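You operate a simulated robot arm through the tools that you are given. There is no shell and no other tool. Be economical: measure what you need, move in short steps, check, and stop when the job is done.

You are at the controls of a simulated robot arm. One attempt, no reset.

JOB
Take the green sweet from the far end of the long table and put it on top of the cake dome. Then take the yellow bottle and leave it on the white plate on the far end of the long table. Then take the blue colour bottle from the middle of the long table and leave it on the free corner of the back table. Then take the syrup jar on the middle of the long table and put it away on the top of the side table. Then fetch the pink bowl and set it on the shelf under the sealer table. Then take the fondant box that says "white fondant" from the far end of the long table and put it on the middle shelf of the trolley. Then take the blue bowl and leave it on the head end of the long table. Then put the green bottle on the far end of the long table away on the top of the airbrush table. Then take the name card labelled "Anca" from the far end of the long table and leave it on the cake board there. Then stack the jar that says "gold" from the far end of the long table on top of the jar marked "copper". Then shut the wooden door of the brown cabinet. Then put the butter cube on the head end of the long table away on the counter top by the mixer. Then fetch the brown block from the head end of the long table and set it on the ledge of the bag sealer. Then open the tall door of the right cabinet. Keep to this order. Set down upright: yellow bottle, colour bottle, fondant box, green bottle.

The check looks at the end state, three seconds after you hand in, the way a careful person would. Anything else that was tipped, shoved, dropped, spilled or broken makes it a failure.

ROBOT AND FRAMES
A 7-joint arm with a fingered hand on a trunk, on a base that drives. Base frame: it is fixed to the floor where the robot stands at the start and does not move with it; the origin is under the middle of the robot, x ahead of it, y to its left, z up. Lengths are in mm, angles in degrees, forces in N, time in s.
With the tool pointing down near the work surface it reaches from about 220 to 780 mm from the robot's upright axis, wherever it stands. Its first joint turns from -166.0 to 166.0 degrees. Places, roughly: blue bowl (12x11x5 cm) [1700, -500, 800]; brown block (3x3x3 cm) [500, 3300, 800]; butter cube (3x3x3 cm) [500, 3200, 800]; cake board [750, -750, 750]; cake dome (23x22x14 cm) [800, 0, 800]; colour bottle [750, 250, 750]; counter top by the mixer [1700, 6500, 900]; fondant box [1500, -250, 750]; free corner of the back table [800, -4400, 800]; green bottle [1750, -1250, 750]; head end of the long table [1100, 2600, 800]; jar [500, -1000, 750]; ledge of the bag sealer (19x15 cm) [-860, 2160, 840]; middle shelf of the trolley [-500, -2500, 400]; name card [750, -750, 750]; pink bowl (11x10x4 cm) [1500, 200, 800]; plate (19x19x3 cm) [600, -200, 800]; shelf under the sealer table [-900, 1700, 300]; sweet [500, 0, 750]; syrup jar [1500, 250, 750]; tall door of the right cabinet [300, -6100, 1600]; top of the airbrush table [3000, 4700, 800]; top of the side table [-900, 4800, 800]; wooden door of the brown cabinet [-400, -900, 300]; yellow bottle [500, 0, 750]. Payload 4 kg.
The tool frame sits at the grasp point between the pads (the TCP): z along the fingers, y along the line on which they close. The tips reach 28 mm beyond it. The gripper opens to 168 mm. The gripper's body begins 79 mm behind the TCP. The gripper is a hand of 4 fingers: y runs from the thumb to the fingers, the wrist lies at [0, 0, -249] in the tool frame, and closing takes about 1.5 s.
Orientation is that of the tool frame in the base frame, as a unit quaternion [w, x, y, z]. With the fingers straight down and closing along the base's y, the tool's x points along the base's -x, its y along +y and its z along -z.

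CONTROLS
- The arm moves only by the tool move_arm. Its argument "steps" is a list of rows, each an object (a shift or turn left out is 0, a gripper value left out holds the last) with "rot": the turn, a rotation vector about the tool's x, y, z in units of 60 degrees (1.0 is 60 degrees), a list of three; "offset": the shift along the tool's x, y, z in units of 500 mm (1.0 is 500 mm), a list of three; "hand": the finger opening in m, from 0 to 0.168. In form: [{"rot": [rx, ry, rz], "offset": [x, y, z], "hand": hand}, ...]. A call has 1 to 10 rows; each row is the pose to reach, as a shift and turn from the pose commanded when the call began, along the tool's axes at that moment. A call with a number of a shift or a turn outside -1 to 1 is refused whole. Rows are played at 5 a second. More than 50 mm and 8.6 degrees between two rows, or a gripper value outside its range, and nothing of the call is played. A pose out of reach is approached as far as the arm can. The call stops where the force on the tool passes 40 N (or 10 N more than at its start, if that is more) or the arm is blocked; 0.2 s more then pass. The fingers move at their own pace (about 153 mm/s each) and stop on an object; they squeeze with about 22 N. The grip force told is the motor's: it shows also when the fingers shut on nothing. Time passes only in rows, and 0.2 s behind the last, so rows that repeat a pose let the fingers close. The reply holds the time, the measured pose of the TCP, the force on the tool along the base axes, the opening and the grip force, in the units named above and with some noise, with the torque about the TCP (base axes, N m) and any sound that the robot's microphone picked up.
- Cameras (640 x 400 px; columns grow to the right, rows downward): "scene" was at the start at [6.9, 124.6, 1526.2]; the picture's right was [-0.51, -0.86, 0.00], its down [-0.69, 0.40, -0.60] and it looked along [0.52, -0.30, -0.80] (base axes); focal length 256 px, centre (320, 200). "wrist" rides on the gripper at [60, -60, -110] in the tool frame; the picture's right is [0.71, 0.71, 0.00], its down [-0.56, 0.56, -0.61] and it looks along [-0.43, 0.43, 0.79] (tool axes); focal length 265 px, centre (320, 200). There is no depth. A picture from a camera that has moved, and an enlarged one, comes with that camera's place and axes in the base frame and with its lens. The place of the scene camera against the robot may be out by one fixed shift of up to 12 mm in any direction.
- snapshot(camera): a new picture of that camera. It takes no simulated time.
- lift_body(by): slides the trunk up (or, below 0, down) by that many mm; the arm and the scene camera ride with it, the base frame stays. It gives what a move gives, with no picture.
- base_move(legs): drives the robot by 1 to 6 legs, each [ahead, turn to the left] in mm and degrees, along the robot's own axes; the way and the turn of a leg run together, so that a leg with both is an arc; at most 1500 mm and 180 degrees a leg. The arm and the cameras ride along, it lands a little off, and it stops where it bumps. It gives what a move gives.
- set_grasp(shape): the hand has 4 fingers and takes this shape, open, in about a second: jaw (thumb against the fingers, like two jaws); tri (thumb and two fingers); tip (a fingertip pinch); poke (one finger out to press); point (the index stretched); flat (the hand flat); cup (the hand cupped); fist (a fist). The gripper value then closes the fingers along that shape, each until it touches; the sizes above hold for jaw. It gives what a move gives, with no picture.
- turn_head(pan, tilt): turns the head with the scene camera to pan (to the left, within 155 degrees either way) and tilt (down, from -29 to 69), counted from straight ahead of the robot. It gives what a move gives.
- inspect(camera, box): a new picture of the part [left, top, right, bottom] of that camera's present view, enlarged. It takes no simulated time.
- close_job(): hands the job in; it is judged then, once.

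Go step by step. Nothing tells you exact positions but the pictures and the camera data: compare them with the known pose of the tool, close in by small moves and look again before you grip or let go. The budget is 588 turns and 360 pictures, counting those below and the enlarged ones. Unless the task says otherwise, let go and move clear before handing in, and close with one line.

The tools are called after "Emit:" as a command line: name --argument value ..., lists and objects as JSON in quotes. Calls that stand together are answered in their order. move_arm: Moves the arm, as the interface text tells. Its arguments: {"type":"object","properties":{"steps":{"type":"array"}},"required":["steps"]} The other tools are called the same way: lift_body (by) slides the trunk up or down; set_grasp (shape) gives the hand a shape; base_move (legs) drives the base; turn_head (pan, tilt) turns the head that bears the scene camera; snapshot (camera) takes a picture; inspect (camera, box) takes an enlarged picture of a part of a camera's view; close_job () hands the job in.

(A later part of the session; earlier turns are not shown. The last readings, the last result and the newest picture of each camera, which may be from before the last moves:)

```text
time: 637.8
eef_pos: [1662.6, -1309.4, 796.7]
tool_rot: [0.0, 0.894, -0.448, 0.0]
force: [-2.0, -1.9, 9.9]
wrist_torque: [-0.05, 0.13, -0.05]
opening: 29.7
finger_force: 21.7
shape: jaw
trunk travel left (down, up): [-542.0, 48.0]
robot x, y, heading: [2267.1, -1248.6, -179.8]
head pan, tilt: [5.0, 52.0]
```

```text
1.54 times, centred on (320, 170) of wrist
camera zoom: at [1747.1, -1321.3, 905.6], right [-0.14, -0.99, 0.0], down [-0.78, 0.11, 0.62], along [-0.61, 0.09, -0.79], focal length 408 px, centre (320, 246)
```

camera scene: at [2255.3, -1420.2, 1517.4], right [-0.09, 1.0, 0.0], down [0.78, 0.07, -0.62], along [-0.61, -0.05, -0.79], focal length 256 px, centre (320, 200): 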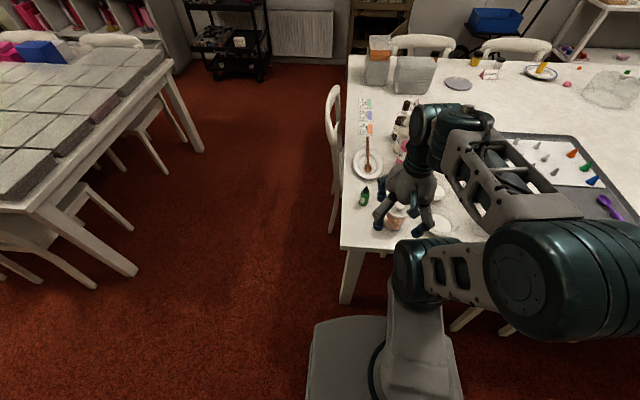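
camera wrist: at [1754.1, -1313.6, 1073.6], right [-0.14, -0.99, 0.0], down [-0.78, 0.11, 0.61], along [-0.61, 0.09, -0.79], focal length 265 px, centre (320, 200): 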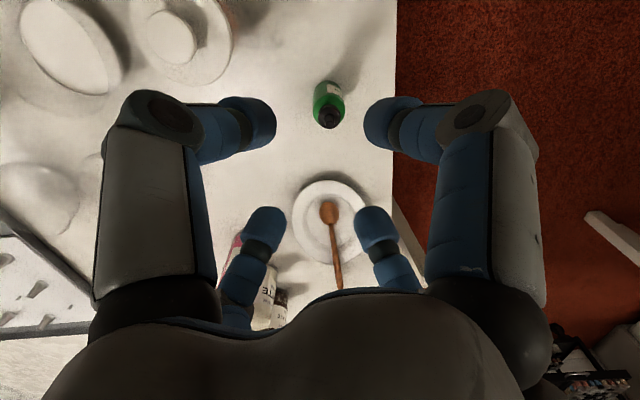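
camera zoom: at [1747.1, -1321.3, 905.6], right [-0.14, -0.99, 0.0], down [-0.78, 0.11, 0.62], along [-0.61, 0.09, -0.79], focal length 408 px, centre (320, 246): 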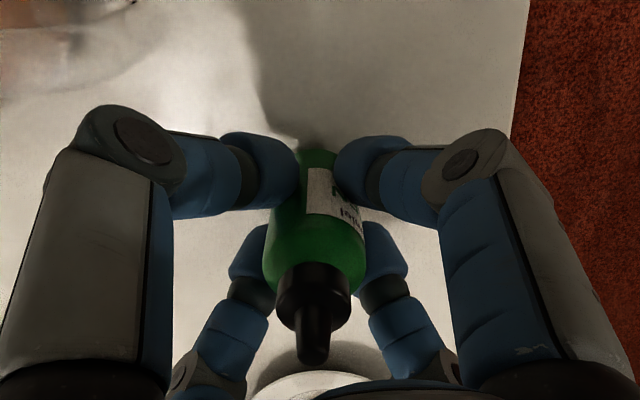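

Gripped. Lift, tuck and drive to the airbrush table.

Emit:
move_arm --steps '[{"offset": [0, 0, -0.06]}, {"offset": [0, 0, -0.15]}, {"offset": [0, 0, -0.24]}, {"offset": [0, 0, -0.33]}, {"offset": [0, 0, -0.41]}, {"offset": [0.03, -0.08, -0.41]}, {"offset": [0.06, -0.16, -0.41]}, {"offset": [0.1, -0.24, -0.41]}, {"offset": [0.13, -0.32, -0.41]}, {"offset": [0.159, -0.393, -0.41]}]'

Emit:
base_move --legs '[[-40, 0], [0, -90.3], [1500, 0], [1500, 0]]'

```text
time: 640.0
eef_pos: [1869.5, -1255.5, 1001.4]
tool_rot: [0.0, 0.894, -0.448, 0.001]
force: [-0.3, 0.5, -0.9]
wrist_torque: [-0.01, -0.04, 0.02]
opening: 28.9
finger_force: 22.1
shape: jaw
trunk travel left (down, up): [-542.0, 48.0]
robot x, y, heading: [2265.7, -1250.0, -180.1]
head pan, tilt: [5.0, 52.0]
```

```text
time: 658.7
eef_pos: [2343.0, 2127.5, 1001.5]
tool_rot: [-0.001, -0.303, 0.953, 0.0]
force: [-0.1, -0.4, -0.9]
wrist_torque: [-0.02, 0.02, 0.02]
opening: 28.9
finger_force: 22.6
shape: jaw
trunk travel left (down, up): [-542.0, 48.0]
robot x, y, heading: [2340.6, 1729.1, 88.7]
head pan, tilt: [5.0, 52.0]
```

Emit:
base_move --legs '[[1500, 2], [500, 0]]'

Emit:
turn_head --pan -25 --tilt 30

Emit:
snapshot --camera "scene"

```text
time: 668.9
eef_pos: [2377.9, 4168.9, 1002.1]
tool_rot: [-0.001, -0.305, 0.952, -0.001]
force: [-1.0, -0.4, -0.7]
wrist_torque: [0.02, -0.02, -0.01]
opening: 28.7
finger_force: 21.8
shape: jaw
trunk travel left (down, up): [-542.0, 48.0]
robot x, y, heading: [2376.8, 3773.1, 88.7]
head pan, tilt: [5.0, 52.0]
```

```text
time: 669.9
eef_pos: [2377.7, 4168.7, 1001.5]
tool_rot: [0.0, -0.305, 0.952, 0.0]
force: [-0.6, 0.0, -0.7]
wrist_torque: [0.01, -0.01, 0.02]
opening: 28.9
finger_force: 22.3
shape: jaw
trunk travel left (down, up): [-542.0, 48.0]
robot x, y, heading: [2377.1, 3774.4, 89.1]
head pan, tilt: [-25.0, 30.0]
```

```text
197 pictures are left
camera scene: at [2253.8, 3794.8, 1549.6], right [0.9, -0.44, 0.0], down [-0.22, -0.45, -0.87], along [0.38, 0.78, -0.5], focal length 256 px, centre (320, 200)
```

scene: 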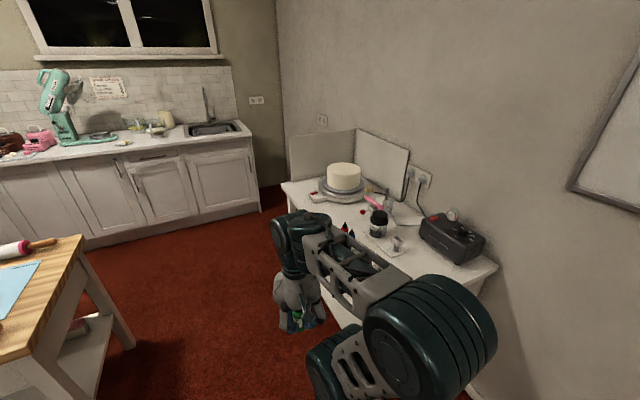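

The airbrush table spans x 2736–3296, y 4200–5340. Move in front of its long side.

Emit:
base_move --legs '[[0, 13.7], [806, 0], [0, -102.5]]'

Emit:
turn_head --pan 0 --tilt 42

Emit:
snapshot --camera "scene"

```text
time: 679.4
eef_pos: [2600.1, 4574.9, 1001.1]
tool_rot: [-0.001, 0.45, 0.893, 0.0]
force: [0.7, 0.2, -0.7]
wrist_torque: [0.01, 0.03, -0.02]
opening: 28.7
finger_force: 22.2
shape: jaw
trunk travel left (down, up): [-542.0, 48.0]
robot x, y, heading: [2197.1, 4570.3, -0.2]
head pan, tilt: [-25.0, 30.0]
```

```text
time: 680.3
eef_pos: [2599.2, 4574.7, 1001.7]
tool_rot: [0.0, 0.451, 0.893, 0.001]
force: [0.5, 0.0, -0.6]
wrist_torque: [0.0, 0.03, 0.03]
opening: 28.5
finger_force: 21.9
shape: jaw
trunk travel left (down, up): [-542.0, 48.0]
robot x, y, heading: [2199.8, 4567.6, 0.1]
head pan, tilt: [0.0, 42.0]
```

```text
196 pictures are left
camera scene: at [2227.8, 4733.7, 1531.4], right [0.0, -1.0, 0.0], down [-0.67, 0.0, -0.74], along [0.74, 0.0, -0.67], focal length 256 px, centre (320, 200)
```

scene: 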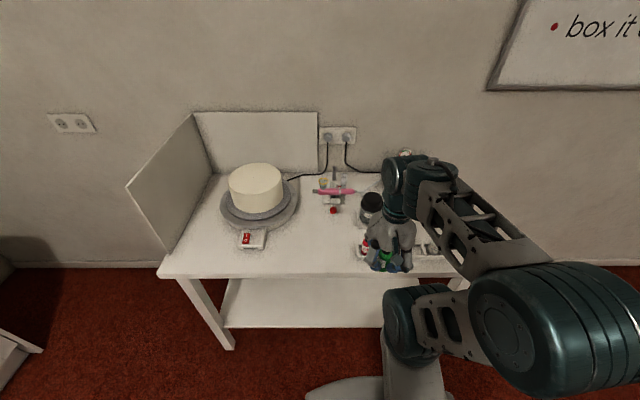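

Free spot at the front middle, about [2835, 4740]. Move the bottle over it.

Emit:
move_arm --steps '[{"offset": [-0.002, 0.096, 0]}, {"offset": [-0.005, 0.192, 0]}, {"offset": [-0.007, 0.288, 0]}, {"offset": [-0.009, 0.384, 0]}, {"offset": [-0.012, 0.48, 0]}, {"offset": [-0.014, 0.576, 0]}, {"offset": [-0.014, 0.576, 0.09]}, {"offset": [-0.014, 0.576, 0.18]}]'

Emit:
snapshot --camera "wrist"

Emit:
snapshot --camera "scene"

```text
time: 682.1
eef_pos: [2837.4, 4739.5, 908.9]
tool_rot: [-0.001, 0.451, 0.892, 0.0]
force: [0.2, -0.5, -0.3]
wrist_torque: [0.01, 0.0, -0.01]
opening: 28.5
finger_force: 21.8
shape: jaw
trunk travel left (down, up): [-542.0, 48.0]
robot x, y, heading: [2199.1, 4571.3, -0.2]
head pan, tilt: [0.0, 42.0]
```

```text
195 pictures are left
camera wrist: at [2752.2, 4753.6, 1018.5], right [0.15, 0.99, 0.0], down [0.78, -0.12, 0.61], along [0.61, -0.09, -0.79], focal length 265 px, centre (320, 200)
```

wrist: 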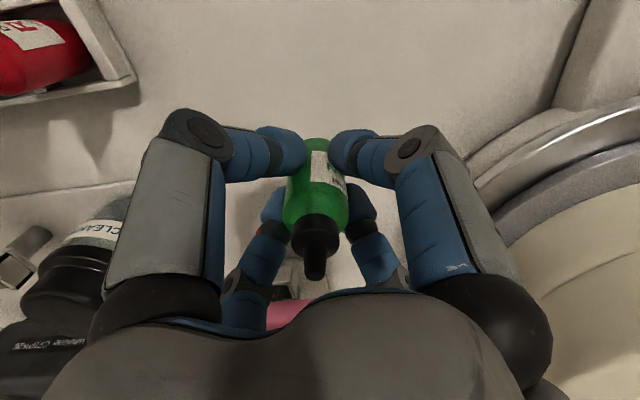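

```text
194 pictures are left
camera scene: at [2228.0, 4733.9, 1531.3], right [0.0, -1.0, 0.0], down [-0.67, 0.0, -0.74], along [0.74, 0.0, -0.67], focal length 256 px, centre (320, 200)
```

scene: 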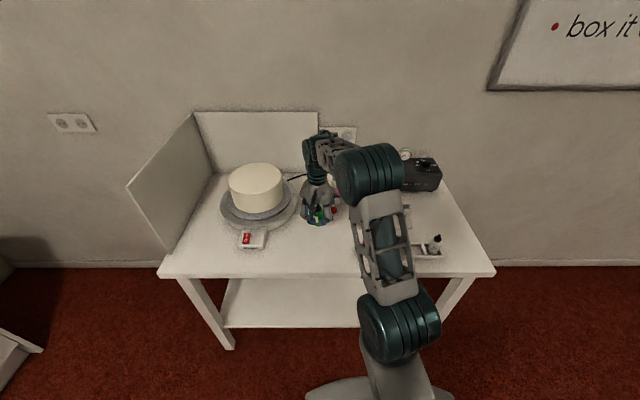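

Emit:
move_arm --steps '[{"offset": [0, 0, 0.04]}, {"offset": [0, 0, 0.08]}, {"offset": [0, 0, 0.11]}]'

Emit:
inspect --camera "scene" --box '[240, 130, 400, 280]'

```text
time: 682.9
eef_pos: [2836.1, 4741.0, 855.9]
tool_rot: [0.0, 0.45, 0.893, 0.001]
force: [0.0, -0.1, -1.6]
wrist_torque: [0.02, -0.01, -0.01]
opening: 28.6
finger_force: 21.8
shape: jaw
trunk travel left (down, up): [-542.0, 48.0]
robot x, y, heading: [2202.5, 4570.1, -0.3]
head pan, tilt: [0.0, 42.0]
```

```text
2.67 times, centred on (320, 205) of scene
camera zoom: at [2227.9, 4733.9, 1531.3], right [0.0, -1.0, 0.0], down [-0.67, 0.0, -0.74], along [0.74, 0.0, -0.67], focal length 684 px, centre (320, 187)
```

zoom: 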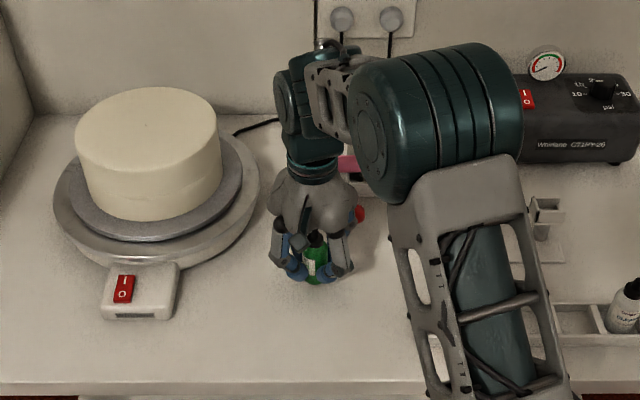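

Emit:
move_arm --steps '[{"offset": [0, 0, 0.014]}, {"offset": [0, 0, 0.028]}]'

Emit:
move_arm --steps '[{"offset": [0, 0, 0.01]}, {"offset": [0, 0, 0.02]}]'

Emit:
inspect --camera "scene" --box '[290, 170, 360, 250]'

```text
time: 683.5
eef_pos: [2835.8, 4741.9, 846.3]
tool_rot: [0.002, 0.451, 0.892, 0.003]
force: [-1.1, 0.1, 25.1]
wrist_torque: [-0.05, -0.17, 0.01]
opening: 28.6
finger_force: 22.3
shape: jaw
trunk travel left (down, up): [-542.0, 48.0]
robot x, y, heading: [2203.8, 4568.9, -0.1]
head pan, tilt: [0.0, 42.0]
```

```text
time: 683.8
eef_pos: [2836.7, 4741.5, 845.2]
tool_rot: [0.005, 0.45, 0.893, 0.006]
force: [-5.2, -0.7, 23.4]
wrist_torque: [-0.11, -0.06, -0.03]
opening: 29.1
finger_force: 22.1
shape: jaw
trunk travel left (down, up): [-542.0, 48.0]
robot x, y, heading: [2197.9, 4569.3, -0.3]
head pan, tilt: [0.0, 42.0]
stopped in row 1: the force on the tool passed its limit at 45 N (the readings are from after the stop); the commanded pose is now the measured one
```

```text
5.00 times, centred on (325, 210) of scene
camera zoom: at [2224.6, 4733.1, 1531.6], right [0.0, -1.0, 0.0], down [-0.67, 0.0, -0.74], along [0.74, 0.0, -0.67], focal length 1282 px, centre (295, 150)
```

zoom: 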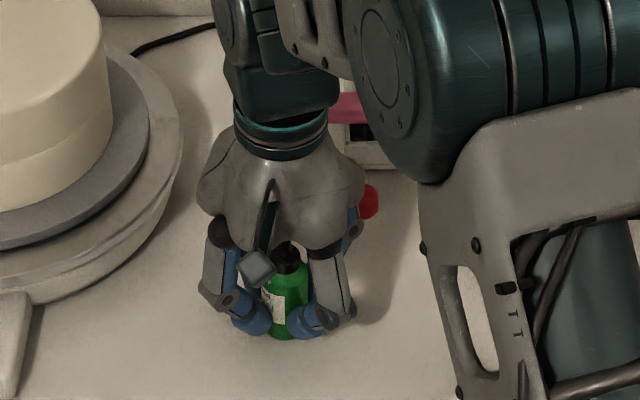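

Contact at table z≈797. Ease up and release.

Emit:
move_arm --steps '[{"offset": [0, 0, -0.002]}, {"offset": [0, 0, -0.003]}]'

```text
time: 684.4
eef_pos: [2837.0, 4741.3, 845.1]
tool_rot: [0.005, 0.451, 0.893, 0.004]
force: [-2.4, -2.1, 24.3]
wrist_torque: [-0.08, -0.13, -0.01]
opening: 29.0
finger_force: 21.9
shape: jaw
trunk travel left (down, up): [-542.0, 48.0]
robot x, y, heading: [2200.0, 4567.8, -0.2]
head pan, tilt: [0.0, 42.0]
```

Emit:
move_arm --steps '[{"offset": [0, 0, -0.003]}, {"offset": [0, 0, -0.006]}]'

```text
time: 685.0
eef_pos: [2837.0, 4741.8, 846.2]
tool_rot: [0.003, 0.451, 0.893, 0.004]
force: [-1.1, 1.2, 11.0]
wrist_torque: [-0.03, -0.16, 0.0]
opening: 29.0
finger_force: 21.9
shape: jaw
trunk travel left (down, up): [-542.0, 48.0]
robot x, y, heading: [2201.0, 4568.0, -0.0]
head pan, tilt: [0.0, 42.0]
```

Emit:
move_arm --steps '[{"offset": [0, 0, -0.003]}, {"offset": [0, 0, -0.003], "hand": 0.04}, {"offset": [0, 0, -0.003], "hand": 0.06}, {"offset": [0, 0, -0.003], "hand": 0.07}, {"offset": [0, 0, -0.003], "hand": 0.07}, {"offset": [0, 0, -0.08]}, {"offset": [0, 0, -0.17]}, {"offset": [0, 0, -0.26]}, {"offset": [0, 0, -0.32]}]'

Emit:
inspect --camera "scene" --box '[240, 130, 400, 280]'

Emit:
snapshot --camera "wrist"

```text
time: 687.0
eef_pos: [2836.4, 4741.4, 1007.1]
tool_rot: [0.002, 0.451, 0.893, 0.004]
force: [0.0, -0.3, 0.4]
wrist_torque: [0.04, 0.01, -0.03]
opening: 69.9
finger_force: 0.0
shape: jaw
trunk travel left (down, up): [-542.0, 48.0]
robot x, y, heading: [2198.3, 4570.0, -0.5]
head pan, tilt: [0.0, 42.0]
```

```text
2.67 times, centred on (320, 205) of scene
camera zoom: at [2227.6, 4733.8, 1531.3], right [0.0, -1.0, 0.0], down [-0.67, 0.0, -0.74], along [0.74, 0.0, -0.67], focal length 684 px, centre (320, 187)
```

zoom: 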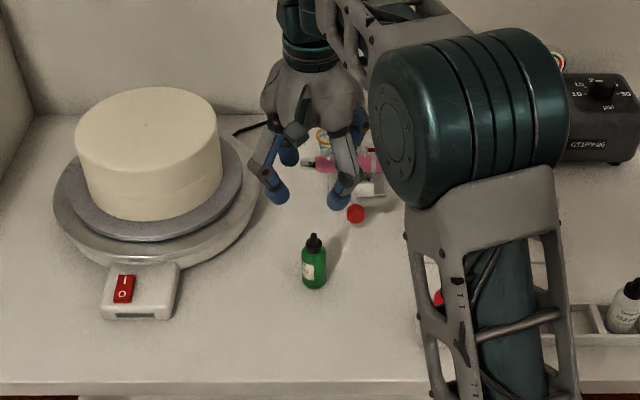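

```text
190 pictures are left
camera wrist: at [2750.0, 4753.7, 1116.8], right [0.15, 0.99, 0.0], down [0.78, -0.12, 0.62], along [0.61, -0.09, -0.78], focal length 265 px, centre (320, 200)
```

wrist: 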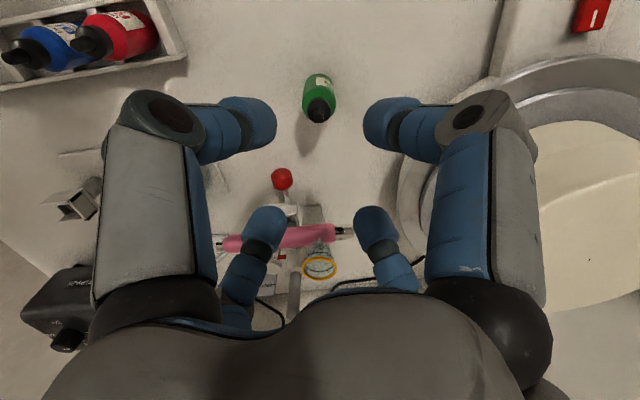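

The green bottle stands on the airbrush table. Next: the "Anca" card, last seen near [1097, -999]; drive back to the far end.

Emit:
move_arm --steps '[{"offset": [0.002, -0.096, 0]}, {"offset": [0.005, -0.192, 0]}, {"offset": [0.007, -0.288, 0]}, {"offset": [0.009, -0.384, 0]}, {"offset": [0.012, -0.48, 0]}, {"offset": [0.014, -0.576, 0]}]'

Emit:
base_move --legs '[[0, -88.4], [1500, 0], [1500, 0]]'

```text
time: 688.4
eef_pos: [2600.5, 4574.8, 1003.3]
tool_rot: [0.002, 0.451, 0.892, 0.004]
force: [0.4, -0.1, -0.3]
wrist_torque: [-0.01, 0.0, -0.01]
opening: 69.8
finger_force: 0.1
shape: jaw
trunk travel left (down, up): [-542.0, 48.0]
robot x, y, heading: [2201.2, 4570.7, -0.4]
head pan, tilt: [0.0, 42.0]
```

```text
time: 706.5
eef_pos: [2277.8, 1196.3, 1002.9]
tool_rot: [0.005, 0.946, 0.325, 0.001]
force: [-0.5, -0.4, 0.6]
wrist_torque: [-0.02, -0.01, 0.0]
opening: 69.9
finger_force: 0.0
shape: jaw
trunk travel left (down, up): [-542.0, 48.0]
robot x, y, heading: [2259.2, 1597.0, -88.6]
head pan, tilt: [0.0, 42.0]
```

Emit:
base_move --legs '[[1500, 0], [1500, 0], [560, 0], [0, -90]]'

```text
time: 727.5
eef_pos: [2045.7, -1972.1, 1002.3]
tool_rot: [0.003, 0.91, -0.416, -0.002]
force: [-0.7, 0.5, 0.0]
wrist_torque: [0.0, -0.02, 0.02]
opening: 69.8
finger_force: 0.0
shape: jaw
trunk travel left (down, up): [-542.0, 48.0]
robot x, y, heading: [2440.7, -1936.9, -175.6]
head pan, tilt: [0.0, 42.0]
```

Emit:
base_move --legs '[[0, -3.8], [1341, 0], [0, -90.6]]'

Emit:
turn_head --pan 0 --tilt 45

Emit:
snapshot --camera "scene"

```text
time: 738.4
eef_pos: [1126.9, -1546.6, 1002.5]
tool_rot: [-0.001, -0.314, 0.949, 0.005]
force: [-0.3, -0.3, -1.0]
wrist_torque: [0.03, 0.0, -0.02]
opening: 69.7
finger_force: 0.1
shape: jaw
trunk travel left (down, up): [-542.0, 48.0]
robot x, y, heading: [1133.2, -1941.8, 90.0]
head pan, tilt: [0.0, 42.0]
```

```text
time: 739.0
eef_pos: [1127.6, -1547.5, 1002.4]
tool_rot: [-0.001, -0.315, 0.949, 0.004]
force: [0.8, 0.3, -0.7]
wrist_torque: [-0.01, 0.06, 0.0]
opening: 69.9
finger_force: 0.2
shape: jaw
trunk travel left (down, up): [-542.0, 48.0]
robot x, y, heading: [1135.5, -1947.8, 89.9]
head pan, tilt: [0.0, 45.0]
```

```text
189 pictures are left
camera scene: at [972.5, -1927.0, 1527.0], right [1.0, 0.0, 0.0], down [0.0, -0.71, -0.71], along [0.0, 0.71, -0.71], focal length 256 px, centre (320, 200)
```

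scene: 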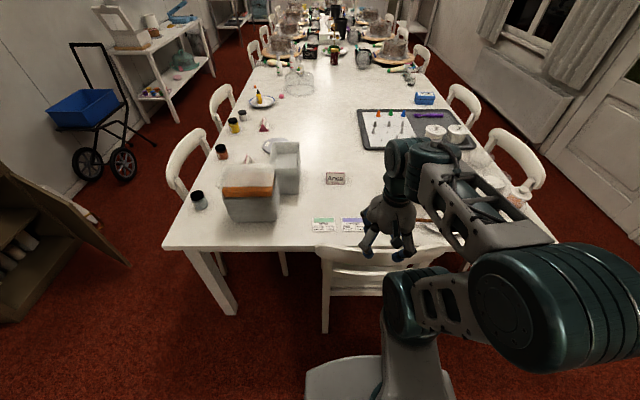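

"Anca" is confirmed at about [1041, -1028]. I'll stand at the table end left of the end chair, about [720, -1620].

Emit:
base_move --legs '[[0, 90], [415, 0], [0, -90], [310, 0]]'

Emit:
turn_head --pan -15 --tilt 48

Emit:
snapshot --camera "scene"

```text
time: 750.9
eef_pos: [728.4, -1220.2, 1003.5]
tool_rot: [0.0, -0.302, 0.953, 0.004]
force: [-0.5, 0.1, -1.0]
wrist_torque: [-0.02, 0.01, 0.01]
opening: 70.0
finger_force: 0.0
shape: jaw
trunk travel left (down, up): [-542.0, 48.0]
robot x, y, heading: [720.6, -1620.9, 88.3]
head pan, tilt: [0.0, 45.0]
```

```text
time: 751.6
eef_pos: [728.0, -1220.3, 1002.8]
tool_rot: [-0.001, -0.301, 0.953, 0.004]
force: [-0.6, 0.0, 0.3]
wrist_torque: [0.0, 0.01, 0.03]
opening: 69.8
finger_force: 0.2
shape: jaw
trunk travel left (down, up): [-542.0, 48.0]
robot x, y, heading: [724.5, -1619.6, 88.6]
head pan, tilt: [-15.0, 48.0]
```

```text
188 pictures are left
camera scene: at [583.4, -1602.5, 1522.8], right [0.96, -0.28, 0.0], down [-0.21, -0.71, -0.67], along [0.19, 0.64, -0.74], focal length 256 px, centre (320, 200)
```

scene: 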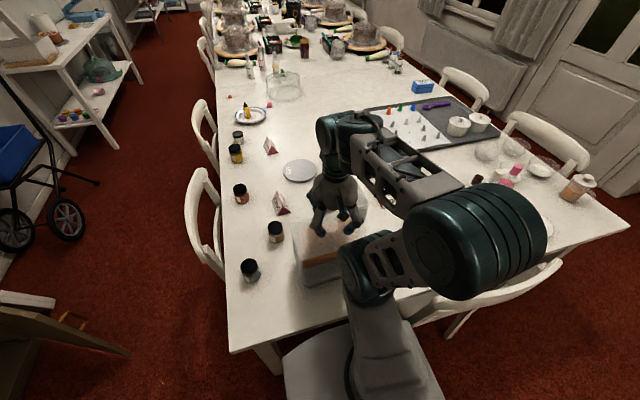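

Emit:
move_arm --steps '[{"offset": [-0.09, -0.006, 0]}, {"offset": [-0.18, -0.011, 0]}, {"offset": [-0.27, -0.017, 0]}, {"offset": [-0.36, -0.023, 0]}, {"offset": [-0.45, -0.029, 0]}, {"offset": [-0.55, -0.034, 0]}, {"offset": [-0.64, -0.04, 0]}, {"offset": [-0.733, -0.046, 0], "hand": 0.1}]'

Emit:
snapshot --camera "wrist"

Emit:
snapshot --camera "scene"

```text
time: 753.4
eef_pos: [1044.5, -1027.9, 1003.5]
tool_rot: [-0.002, -0.301, 0.954, 0.004]
force: [-0.5, 0.1, 0.4]
wrist_torque: [0.01, -0.01, -0.02]
opening: 99.5
finger_force: 0.1
shape: jaw
trunk travel left (down, up): [-542.0, 48.0]
robot x, y, heading: [723.0, -1618.7, 88.4]
head pan, tilt: [-15.0, 48.0]
```

```text
187 pictures are left
camera wrist: at [1028.6, -1112.6, 1112.2], right [-0.99, 0.17, 0.01], down [0.14, 0.77, 0.62], along [0.1, 0.61, -0.78], focal length 265 px, centre (320, 200)
```

wrist: 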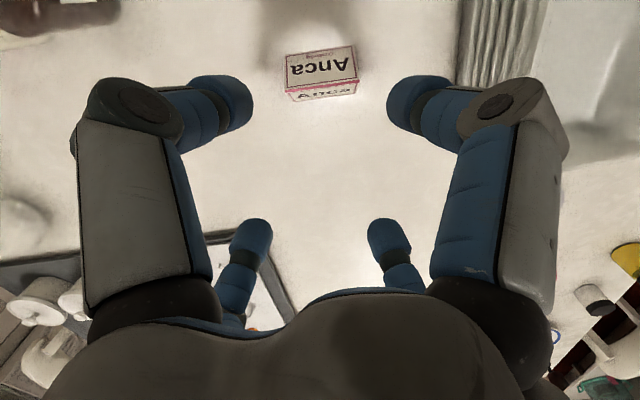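

```text
186 pictures are left
camera scene: at [584.3, -1602.0, 1522.9], right [0.96, -0.28, 0.0], down [-0.21, -0.71, -0.67], along [0.19, 0.64, -0.74], focal length 256 px, centre (320, 200)
```

scene: 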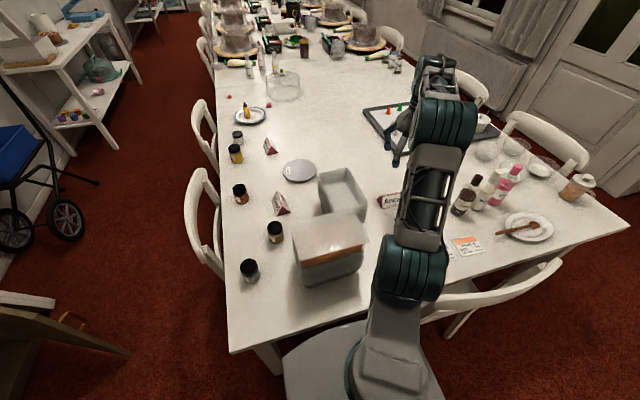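

The card is a prism ~80 mm long lying along x, ridge at [1039, -1027]. Four fingers would wedge its slopes; I'll look at the fingertip-pinch shape.

Emit:
set_grasp --shape "tip"

Emit:
snapshot --camera "wrist"

```text
time: 754.3
eef_pos: [1041.0, -1028.2, 1003.9]
tool_rot: [0.0, -0.302, 0.953, 0.004]
force: [-0.4, -0.8, 1.1]
wrist_torque: [-0.01, 0.05, 0.03]
opening: 168.2
finger_force: 0.0
shape: tip
trunk travel left (down, up): [-542.0, 48.0]
robot x, y, heading: [722.7, -1620.3, 88.2]
head pan, tilt: [-15.0, 48.0]
```

```text
185 pictures are left
camera wrist: at [1026.9, -1112.8, 1112.7], right [-0.99, 0.17, 0.0], down [0.14, 0.77, 0.62], along [0.1, 0.61, -0.78], focal length 265 px, centre (320, 200)
```

wrist: 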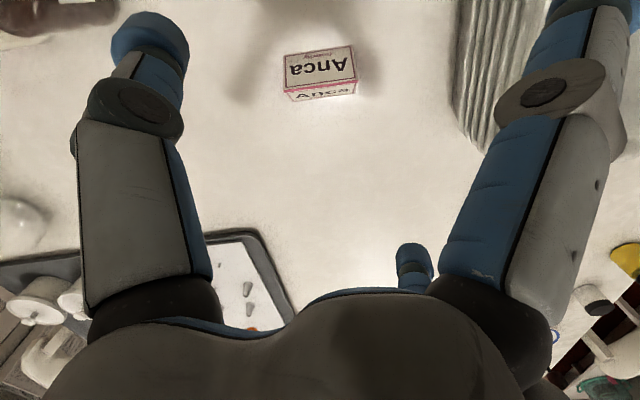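

Tip shape pinches along tool y with two digits only. I'll turn the hand so that line runs along the card's length.

Emit:
move_arm --steps '[{"rot": [0, 0, -0.136], "hand": 0.13}, {"rot": [0, 0, -0.272]}, {"rot": [0, 0, -0.408]}, {"rot": [0, 0, -0.544]}, {"rot": [0, 0, -0.68]}, {"rot": [0, 0, -0.816]}, {"rot": [0, 0, -0.953]}]'

Emit:
snapshot --camera "wrist"

Emit:
inspect --camera "scene" --box '[320, 60, 520, 260]'

```text
time: 755.9
eef_pos: [1040.7, -1028.7, 1003.8]
tool_rot: [-0.001, 0.722, -0.692, -0.004]
force: [0.4, 0.1, 0.2]
wrist_torque: [-0.02, 0.03, -0.02]
opening: 130.5
finger_force: 0.0
shape: tip
trunk travel left (down, up): [-542.0, 48.0]
robot x, y, heading: [720.6, -1621.9, 88.4]
head pan, tilt: [-15.0, 48.0]
```

```text
184 pictures are left
camera wrist: at [1104.2, -1086.8, 1112.5], right [-0.68, -0.74, 0.0], down [-0.58, 0.53, 0.62], along [-0.46, 0.42, -0.78], focal length 265 px, centre (320, 200)
```

wrist: 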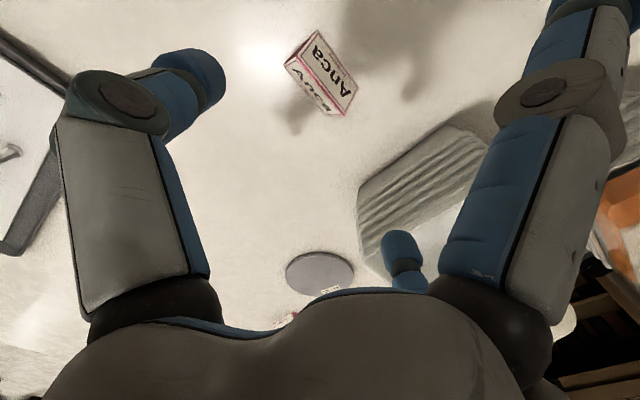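

```text
2.00 times, centred on (420, 160) of scene
camera zoom: at [583.6, -1602.5, 1522.8], right [0.96, -0.28, 0.0], down [-0.21, -0.71, -0.67], along [0.19, 0.64, -0.74], focal length 513 px, centre (120, 280)
```

zoom: 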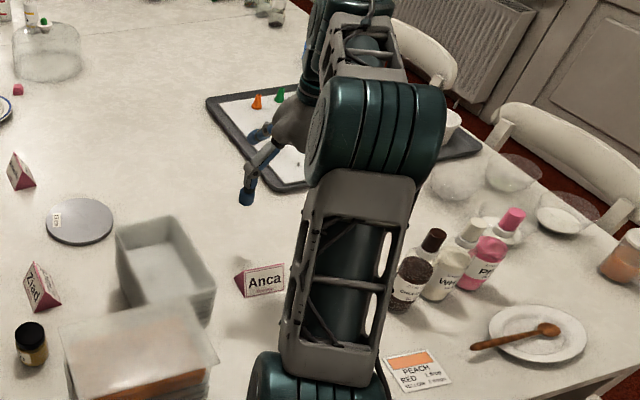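

Card centre is [1037, -1031], aligned with x. Lower to just above it and check the finger line-up.

Emit:
move_arm --steps '[{"offset": [0.004, 0.008, 0.09]}, {"offset": [0.004, 0.008, 0.18]}, {"offset": [0.004, 0.008, 0.27]}, {"offset": [0.004, 0.008, 0.33]}]'

Emit:
snapshot --camera "wrist"

Emit:
inspect --camera "scene" --box '[320, 60, 520, 260]'

```text
time: 756.9
eef_pos: [1033.6, -1028.1, 836.8]
tool_rot: [-0.002, 0.721, -0.693, -0.004]
force: [0.5, -0.1, 0.6]
wrist_torque: [0.0, -0.01, -0.01]
opening: 130.5
finger_force: 0.1
shape: tip
trunk travel left (down, up): [-542.0, 48.0]
robot x, y, heading: [721.6, -1620.5, 88.6]
head pan, tilt: [-15.0, 48.0]
```

```text
182 pictures are left
camera wrist: at [1096.4, -1086.7, 945.9], right [-0.68, -0.73, 0.0], down [-0.58, 0.53, 0.62], along [-0.45, 0.42, -0.78], focal length 265 px, centre (320, 200)
```

wrist: 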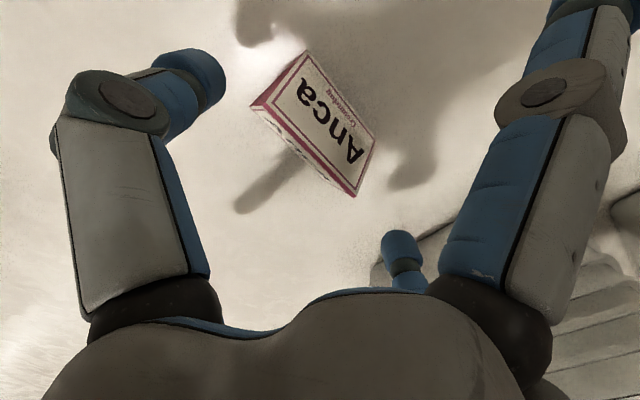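

```text
2.00 times, centred on (420, 160) of scene
camera zoom: at [583.8, -1602.2, 1522.9], right [0.96, -0.28, 0.0], down [-0.21, -0.71, -0.67], along [0.19, 0.64, -0.74], focal length 513 px, centre (120, 280)
```

zoom: 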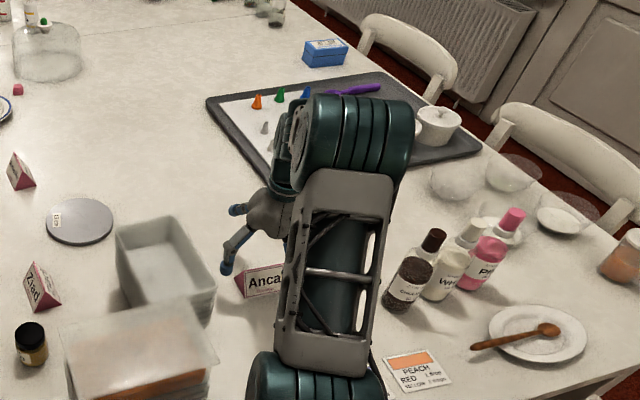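

Centre at x≈1040. Nudge, descend and pinch the ends.

Emit:
move_arm --steps '[{"offset": [0, -0.012, 0.03]}, {"offset": [0, -0.012, 0.07]}, {"offset": [0, -0.012, 0.1]}]'

Emit:
snapshot --camera "wrist"

```text
time: 757.7
eef_pos: [1040.7, -1028.3, 788.2]
tool_rot: [-0.003, 0.721, -0.693, -0.004]
force: [0.1, 0.7, -0.3]
wrist_torque: [-0.01, -0.01, 0.0]
opening: 130.4
finger_force: 0.0
shape: tip
trunk travel left (down, up): [-542.0, 48.0]
robot x, y, heading: [725.4, -1620.4, 88.6]
head pan, tilt: [-15.0, 48.0]
```

```text
180 pictures are left
camera wrist: at [1103.8, -1087.3, 897.0], right [-0.68, -0.73, 0.0], down [-0.58, 0.53, 0.62], along [-0.45, 0.42, -0.78], focal length 265 px, centre (320, 200)
```

wrist: 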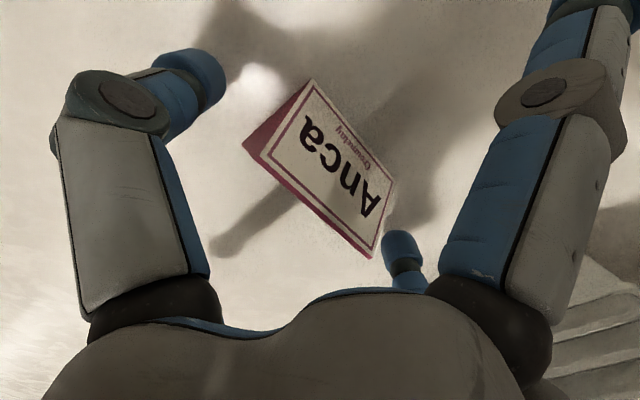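

Emit:
move_arm --steps '[{"hand": 0.09}, {"hand": 0.06}, {"hand": 0.04}, {"hand": 0.02}, {"hand": 0.02}, {"hand": 0.02}]'

Emit:
snapshot --camera "wrist"

```text
time: 759.1
eef_pos: [1040.8, -1028.7, 789.4]
tool_rot: [-0.001, 0.722, -0.692, -0.005]
force: [0.9, 0.1, 0.3]
wrist_torque: [0.01, -0.01, 0.01]
opening: 78.9
finger_force: 22.2
shape: tip
trunk travel left (down, up): [-542.0, 48.0]
robot x, y, heading: [723.8, -1624.3, 88.5]
head pan, tilt: [-15.0, 48.0]
```

```text
179 pictures are left
camera wrist: at [1103.6, -1087.4, 897.2], right [-0.68, -0.73, 0.0], down [-0.58, 0.53, 0.62], along [-0.45, 0.42, -0.78], focal length 265 px, centre (320, 200)
```

wrist: 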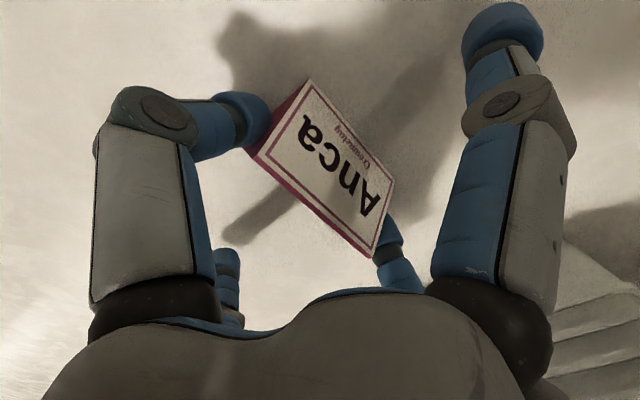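

Held at 79 mm. Lift and tuck.

Emit:
move_arm --steps '[{"offset": [0, 0, -0.06]}, {"offset": [0, 0, -0.15]}, {"offset": [0, 0, -0.24]}, {"offset": [0, 0, -0.33]}, {"offset": [0, 0, -0.42]}]'

Emit:
move_arm --steps '[{"offset": [0.045, 0.08, 0]}, {"offset": [0.09, 0.16, 0]}, {"offset": [0.135, 0.24, 0]}, {"offset": [0.18, 0.32, 0]}, {"offset": [0.225, 0.4, 0]}, {"offset": [0.27, 0.48, 0]}, {"offset": [0.315, 0.56, 0]}, {"offset": [0.359, 0.641, 0]}]'

Emit:
snapshot --camera "wrist"

```text
time: 760.3
eef_pos: [1044.1, -1031.1, 999.1]
tool_rot: [-0.002, 0.721, -0.693, -0.004]
force: [-0.9, -0.2, -0.6]
wrist_torque: [0.03, 0.01, 0.03]
opening: 78.8
finger_force: 22.2
shape: tip
trunk travel left (down, up): [-542.0, 48.0]
robot x, y, heading: [721.7, -1623.2, 88.5]
head pan, tilt: [-15.0, 48.0]
```

```text
time: 762.1
eef_pos: [730.9, -1224.5, 993.5]
tool_rot: [-0.002, 0.721, -0.693, -0.003]
force: [0.1, 0.0, 0.2]
wrist_torque: [0.01, 0.0, -0.04]
opening: 78.4
finger_force: 22.7
shape: tip
trunk travel left (down, up): [-542.0, 48.0]
robot x, y, heading: [721.3, -1623.6, 88.4]
head pan, tilt: [-15.0, 48.0]
```

```text
178 pictures are left
camera wrist: at [793.8, -1283.3, 1103.7], right [-0.68, -0.73, 0.0], down [-0.58, 0.53, 0.62], along [-0.45, 0.42, -0.78], focal length 265 px, centre (320, 200)
```

wrist: 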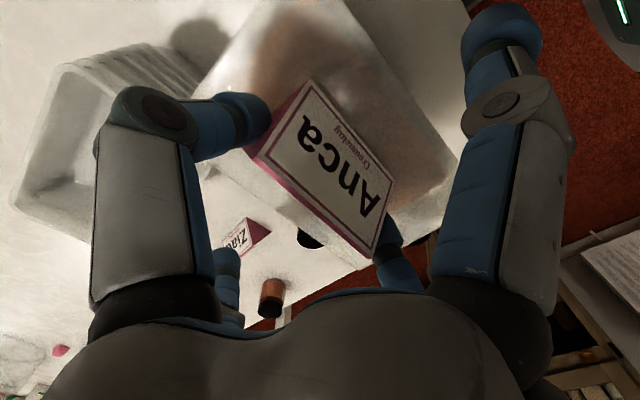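

Emit:
base_move --legs '[[-330, 0], [0, 91.5], [660, 0], [0, -90]]'

Emit:
turn_head --pan 0 --tilt 40

Emit:
snapshot --camera "scene"

```text
time: 775.2
eef_pos: [51.0, -1561.3, 994.2]
tool_rot: [-0.001, 0.739, -0.674, -0.005]
force: [0.2, 0.5, -0.8]
wrist_torque: [-0.01, -0.01, 0.02]
opening: 78.5
finger_force: 22.2
shape: tip
trunk travel left (down, up): [-542.0, 48.0]
robot x, y, heading: [62.6, -1959.7, 91.6]
head pan, tilt: [-15.0, 48.0]
```

```text
time: 776.0
eef_pos: [51.1, -1562.0, 995.8]
tool_rot: [-0.001, 0.739, -0.674, -0.005]
force: [-0.1, 0.1, -0.3]
wrist_torque: [0.01, 0.0, 0.0]
opening: 78.4
finger_force: 22.4
shape: tip
trunk travel left (down, up): [-542.0, 48.0]
robot x, y, heading: [57.4, -1957.1, 91.4]
head pan, tilt: [0.0, 40.0]
```

```text
177 pictures are left
camera scene: at [-98.3, -1938.2, 1534.2], right [1.0, 0.02, 0.0], down [0.01, -0.64, -0.77], along [-0.02, 0.77, -0.64], focal length 256 px, centre (320, 200)
```

scene: 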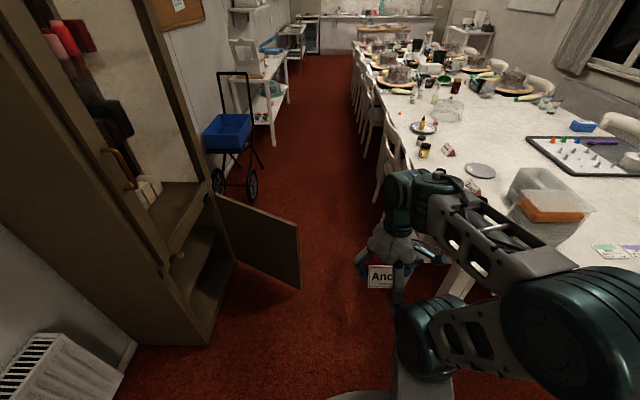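

Corridor clear (door edge at about [-245, -1000]). Drive up beside the cake board.

Emit:
base_move --legs '[[0, -1.8], [1215, 0]]'

Emit:
turn_head --pan -70 --tilt 45

Emit:
snapshot --camera "scene"

```text
time: 782.2
eef_pos: [74.7, -369.5, 995.0]
tool_rot: [-0.002, 0.727, -0.687, -0.004]
force: [0.0, 0.1, -0.9]
wrist_torque: [0.02, -0.05, 0.0]
opening: 78.6
finger_force: 21.5
shape: tip
trunk travel left (down, up): [-542.0, 48.0]
robot x, y, heading: [75.3, -766.5, 89.7]
head pan, tilt: [0.0, 40.0]
stopped in leg 2: the robot was blocked; the commanded pose is now the measured one
```

```text
time: 783.6
eef_pos: [74.5, -368.1, 995.8]
tool_rot: [-0.001, 0.727, -0.686, -0.004]
force: [0.6, 0.6, -0.3]
wrist_torque: [0.02, -0.03, -0.04]
opening: 78.6
finger_force: 21.5
shape: tip
trunk travel left (down, up): [-542.0, 48.0]
robot x, y, heading: [76.3, -767.3, 89.3]
head pan, tilt: [-70.0, 45.0]
```

```text
176 pictures are left
camera scene: at [-11.5, -798.7, 1527.0], right [0.33, -0.94, 0.0], down [-0.67, -0.24, -0.71], along [0.67, 0.24, -0.71], focal length 256 px, centre (320, 200)
```

scene: 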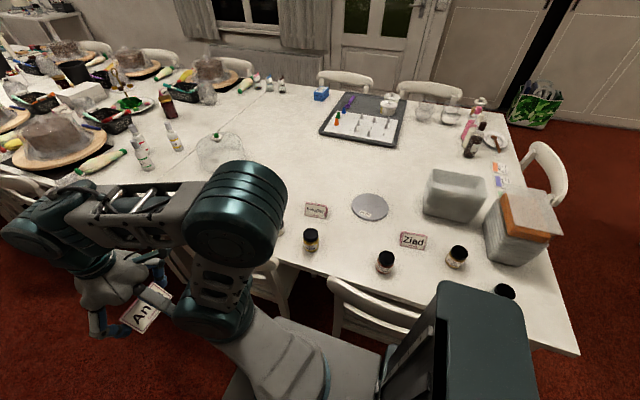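

Stopped lightly against a chair side; I'll ease back 12 mm. The cake board is at [747, -745]; then swing the arm to the right over it.

Emit:
base_move --legs '[[-12, 0]]'

Emit:
move_arm --steps '[{"offset": [0.052, -0.081, 0]}, {"offset": [0.103, -0.162, 0]}, {"offset": [0.155, -0.243, 0]}, {"offset": [0.207, -0.324, 0]}, {"offset": [0.258, -0.406, 0]}, {"offset": [0.31, -0.487, 0]}, {"offset": [0.362, -0.568, 0]}, {"offset": [0.413, -0.649, 0]}]'

Emit:
move_arm --steps '[{"offset": [0.052, -0.081, 0]}, {"offset": [0.103, -0.162, 0]}, {"offset": [0.155, -0.243, 0]}, {"offset": [0.207, -0.324, 0]}, {"offset": [0.258, -0.406, 0]}, {"offset": [0.31, -0.487, 0]}, {"offset": [0.362, -0.568, 0]}, {"offset": [0.413, -0.64, 0]}]'

Emit:
snapshot --camera "wrist"

Emit:
snapshot --camera "scene"

```text
time: 784.3
eef_pos: [76.1, -382.0, 994.9]
tool_rot: [-0.001, 0.727, -0.686, -0.004]
force: [0.9, -0.9, 0.4]
wrist_torque: [-0.02, 0.01, -0.03]
opening: 78.6
finger_force: 21.8
shape: tip
trunk travel left (down, up): [-542.0, 48.0]
robot x, y, heading: [71.1, -781.5, 89.0]
head pan, tilt: [-70.0, 45.0]
```

```text
time: 784.9
eef_pos: [134.8, -412.8, 994.1]
tool_rot: [-0.004, 0.721, -0.693, -0.007]
force: [-5.0, 1.3, 0.3]
wrist_torque: [-0.06, 0.04, -0.45]
opening: 78.5
finger_force: 22.0
shape: tip
trunk travel left (down, up): [-542.0, 48.0]
robot x, y, heading: [74.3, -781.4, 89.3]
head pan, tilt: [-70.0, 45.0]
stopped in row 2: the force on the tool passed its limit at 97 N (the readings are from after the stop); the commanded pose is now the measured one
```

```text
time: 786.7
eef_pos: [463.9, -605.2, 991.9]
tool_rot: [-0.004, 0.721, -0.692, -0.008]
force: [0.9, -0.2, -0.3]
wrist_torque: [0.0, 0.06, 0.01]
opening: 78.5
finger_force: 21.6
shape: tip
trunk travel left (down, up): [-542.0, 48.0]
robot x, y, heading: [73.0, -777.9, 89.4]
head pan, tilt: [-70.0, 45.0]
```

```text
175 pictures are left
camera wrist: at [526.4, -664.5, 1100.1], right [-0.68, -0.73, -0.01], down [-0.58, 0.52, 0.63], along [-0.46, 0.43, -0.78], focal length 265 px, centre (320, 200)
```

wrist: 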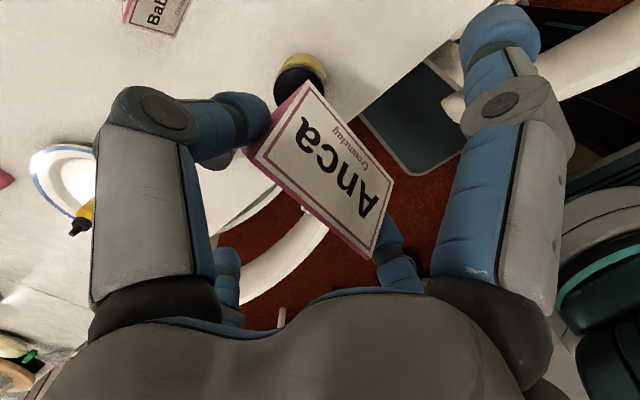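

```text
174 pictures are left
camera scene: at [-10.9, -811.2, 1527.0], right [0.33, -0.94, 0.0], down [-0.67, -0.23, -0.71], along [0.67, 0.24, -0.71], focal length 256 px, centre (320, 200)
```

scene: 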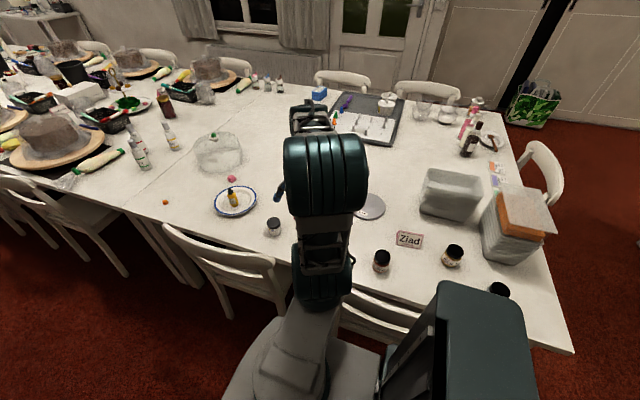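

Transient force stop in between, but all is in order. Continue to above the board in shorter rows.

Emit:
move_arm --steps '[{"offset": [0.038, -0.069, 0]}, {"offset": [0.076, -0.139, 0]}, {"offset": [0.113, -0.208, 0]}, {"offset": [0.151, -0.277, 0]}, {"offset": [0.189, -0.346, 0]}, {"offset": [0.227, -0.416, 0]}, {"offset": [0.264, -0.485, 0]}, {"offset": [0.302, -0.554, 0]}]'

Emit:
snapshot --camera "wrist"

```text
time: 788.5
eef_pos: [735.9, -741.0, 986.4]
tool_rot: [-0.002, 0.722, -0.692, -0.006]
force: [-0.6, -0.3, 0.6]
wrist_torque: [0.01, -0.03, 0.03]
opening: 78.2
finger_force: 21.8
shape: tip
out of reach, approached as far as the arm can: row 8
trunk travel left (down, up): [-542.0, 48.0]
robot x, y, heading: [76.5, -777.9, 89.3]
head pan, tilt: [-70.0, 45.0]
```

```text
173 pictures are left
camera wrist: at [799.6, -800.2, 1094.5], right [-0.68, -0.74, -0.01], down [-0.58, 0.53, 0.62], along [-0.46, 0.43, -0.78], focal length 265 px, centre (320, 200)
```

wrist: 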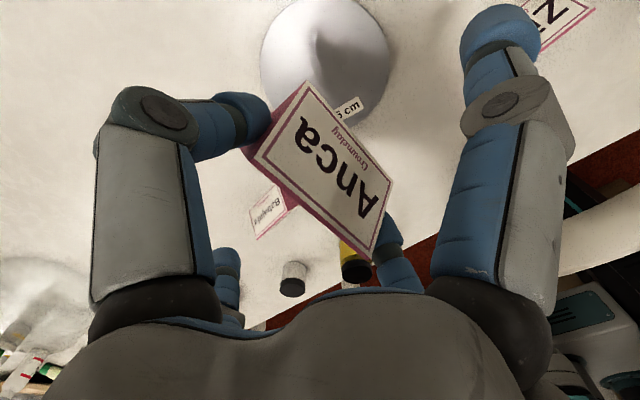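

Board centre is [747, -755]. Lower while trimming toward it.

Emit:
move_arm --steps '[{"offset": [0.01, -0.007, 0.07]}, {"offset": [0.02, -0.014, 0.15]}, {"offset": [0.029, -0.021, 0.22]}, {"offset": [0.029, -0.021, 0.27]}]'

Emit:
snapshot --camera "wrist"

Emit:
inspect --camera "scene" --box '[260, 120, 480, 270]'

```text
time: 789.5
eef_pos: [747.1, -754.0, 850.0]
tool_rot: [-0.003, 0.72, -0.693, -0.007]
force: [0.5, 0.3, -0.2]
wrist_torque: [0.0, 0.0, 0.02]
opening: 78.3
finger_force: 22.0
shape: tip
trunk travel left (down, up): [-542.0, 48.0]
robot x, y, heading: [70.9, -772.7, 89.4]
head pan, tilt: [-70.0, 45.0]
```

```text
172 pictures are left
camera wrist: at [810.1, -813.4, 958.6], right [-0.68, -0.73, -0.01], down [-0.58, 0.53, 0.63], along [-0.46, 0.43, -0.78], focal length 265 px, centre (320, 200)
```

wrist: 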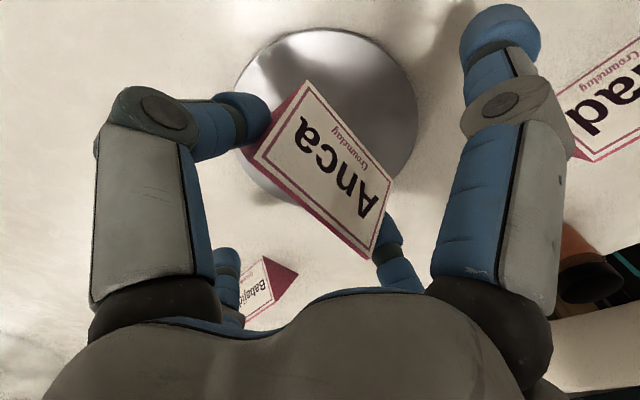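

```text
2.67 times, centred on (370, 195) of scene
camera zoom: at [-11.1, -811.2, 1527.1], right [0.33, -0.94, 0.0], down [-0.67, -0.24, -0.71], along [0.67, 0.24, -0.71], focal length 684 px, centre (187, 213)
```

zoom: 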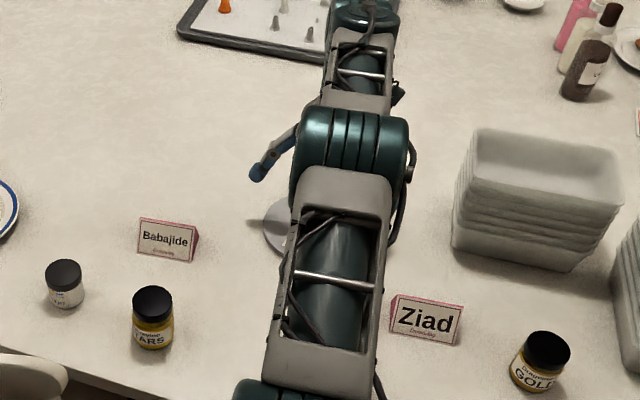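

Card is over the board. Lower, then creep to contact.

Emit:
move_arm --steps '[{"offset": [0, 0, 0.04]}, {"offset": [0, 0, 0.08]}]'

Emit:
snapshot --camera "wrist"

```text
time: 790.1
eef_pos: [748.0, -753.3, 810.1]
tool_rot: [-0.004, 0.721, -0.693, -0.007]
force: [-0.9, -0.2, 0.2]
wrist_torque: [-0.02, 0.0, 0.01]
opening: 78.3
finger_force: 22.1
shape: tip
trunk travel left (down, up): [-542.0, 48.0]
robot x, y, heading: [73.8, -779.5, 89.4]
head pan, tilt: [-70.0, 45.0]
```

```text
170 pictures are left
camera wrist: at [810.9, -813.2, 918.1], right [-0.68, -0.74, -0.01], down [-0.58, 0.52, 0.63], along [-0.46, 0.43, -0.78], focal length 265 px, centre (320, 200)
```

wrist: 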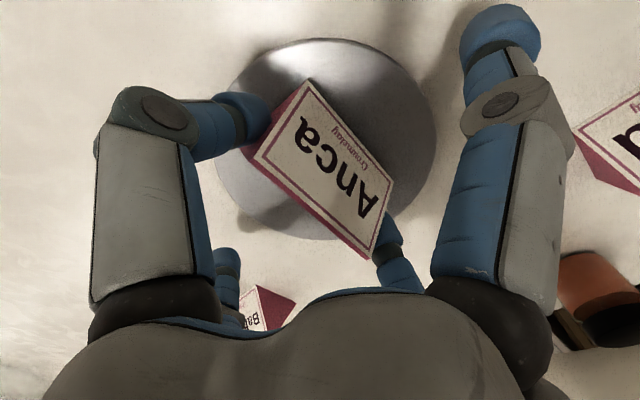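

Emit:
move_arm --steps '[{"offset": [0.014, -0.006, 0]}, {"offset": [0.014, -0.006, 0.008]}, {"offset": [0.014, -0.006, 0.014]}]'

```text
time: 790.9
eef_pos: [750.3, -761.4, 803.5]
tool_rot: [-0.004, 0.721, -0.693, -0.007]
force: [-0.5, -0.2, -0.4]
wrist_torque: [-0.03, 0.04, 0.03]
opening: 78.2
finger_force: 22.1
shape: tip
trunk travel left (down, up): [-542.0, 48.0]
robot x, y, heading: [74.8, -783.0, 89.5]
head pan, tilt: [-70.0, 45.0]
```

Emit:
move_arm --steps '[{"offset": [0, 0, 0.004]}, {"offset": [0, 0, 0.008]}]'

```text
time: 791.5
eef_pos: [750.3, -760.6, 799.0]
tool_rot: [-0.004, 0.721, -0.692, -0.006]
force: [0.3, 0.0, 1.1]
wrist_torque: [-0.01, -0.06, 0.01]
opening: 78.4
finger_force: 22.0
shape: tip
trunk travel left (down, up): [-542.0, 48.0]
robot x, y, heading: [74.0, -774.5, 89.3]
head pan, tilt: [-70.0, 45.0]
```

Emit:
move_arm --steps '[{"offset": [0, 0, 0.003]}, {"offset": [0, 0, 0.006]}]'

```text
time: 792.1
eef_pos: [749.8, -760.9, 798.1]
tool_rot: [-0.005, 0.721, -0.693, -0.006]
force: [0.6, -0.9, 12.7]
wrist_torque: [0.03, -0.01, 0.01]
opening: 78.3
finger_force: 22.3
shape: tip
trunk travel left (down, up): [-542.0, 48.0]
robot x, y, heading: [72.0, -776.1, 89.5]
head pan, tilt: [-70.0, 45.0]
```

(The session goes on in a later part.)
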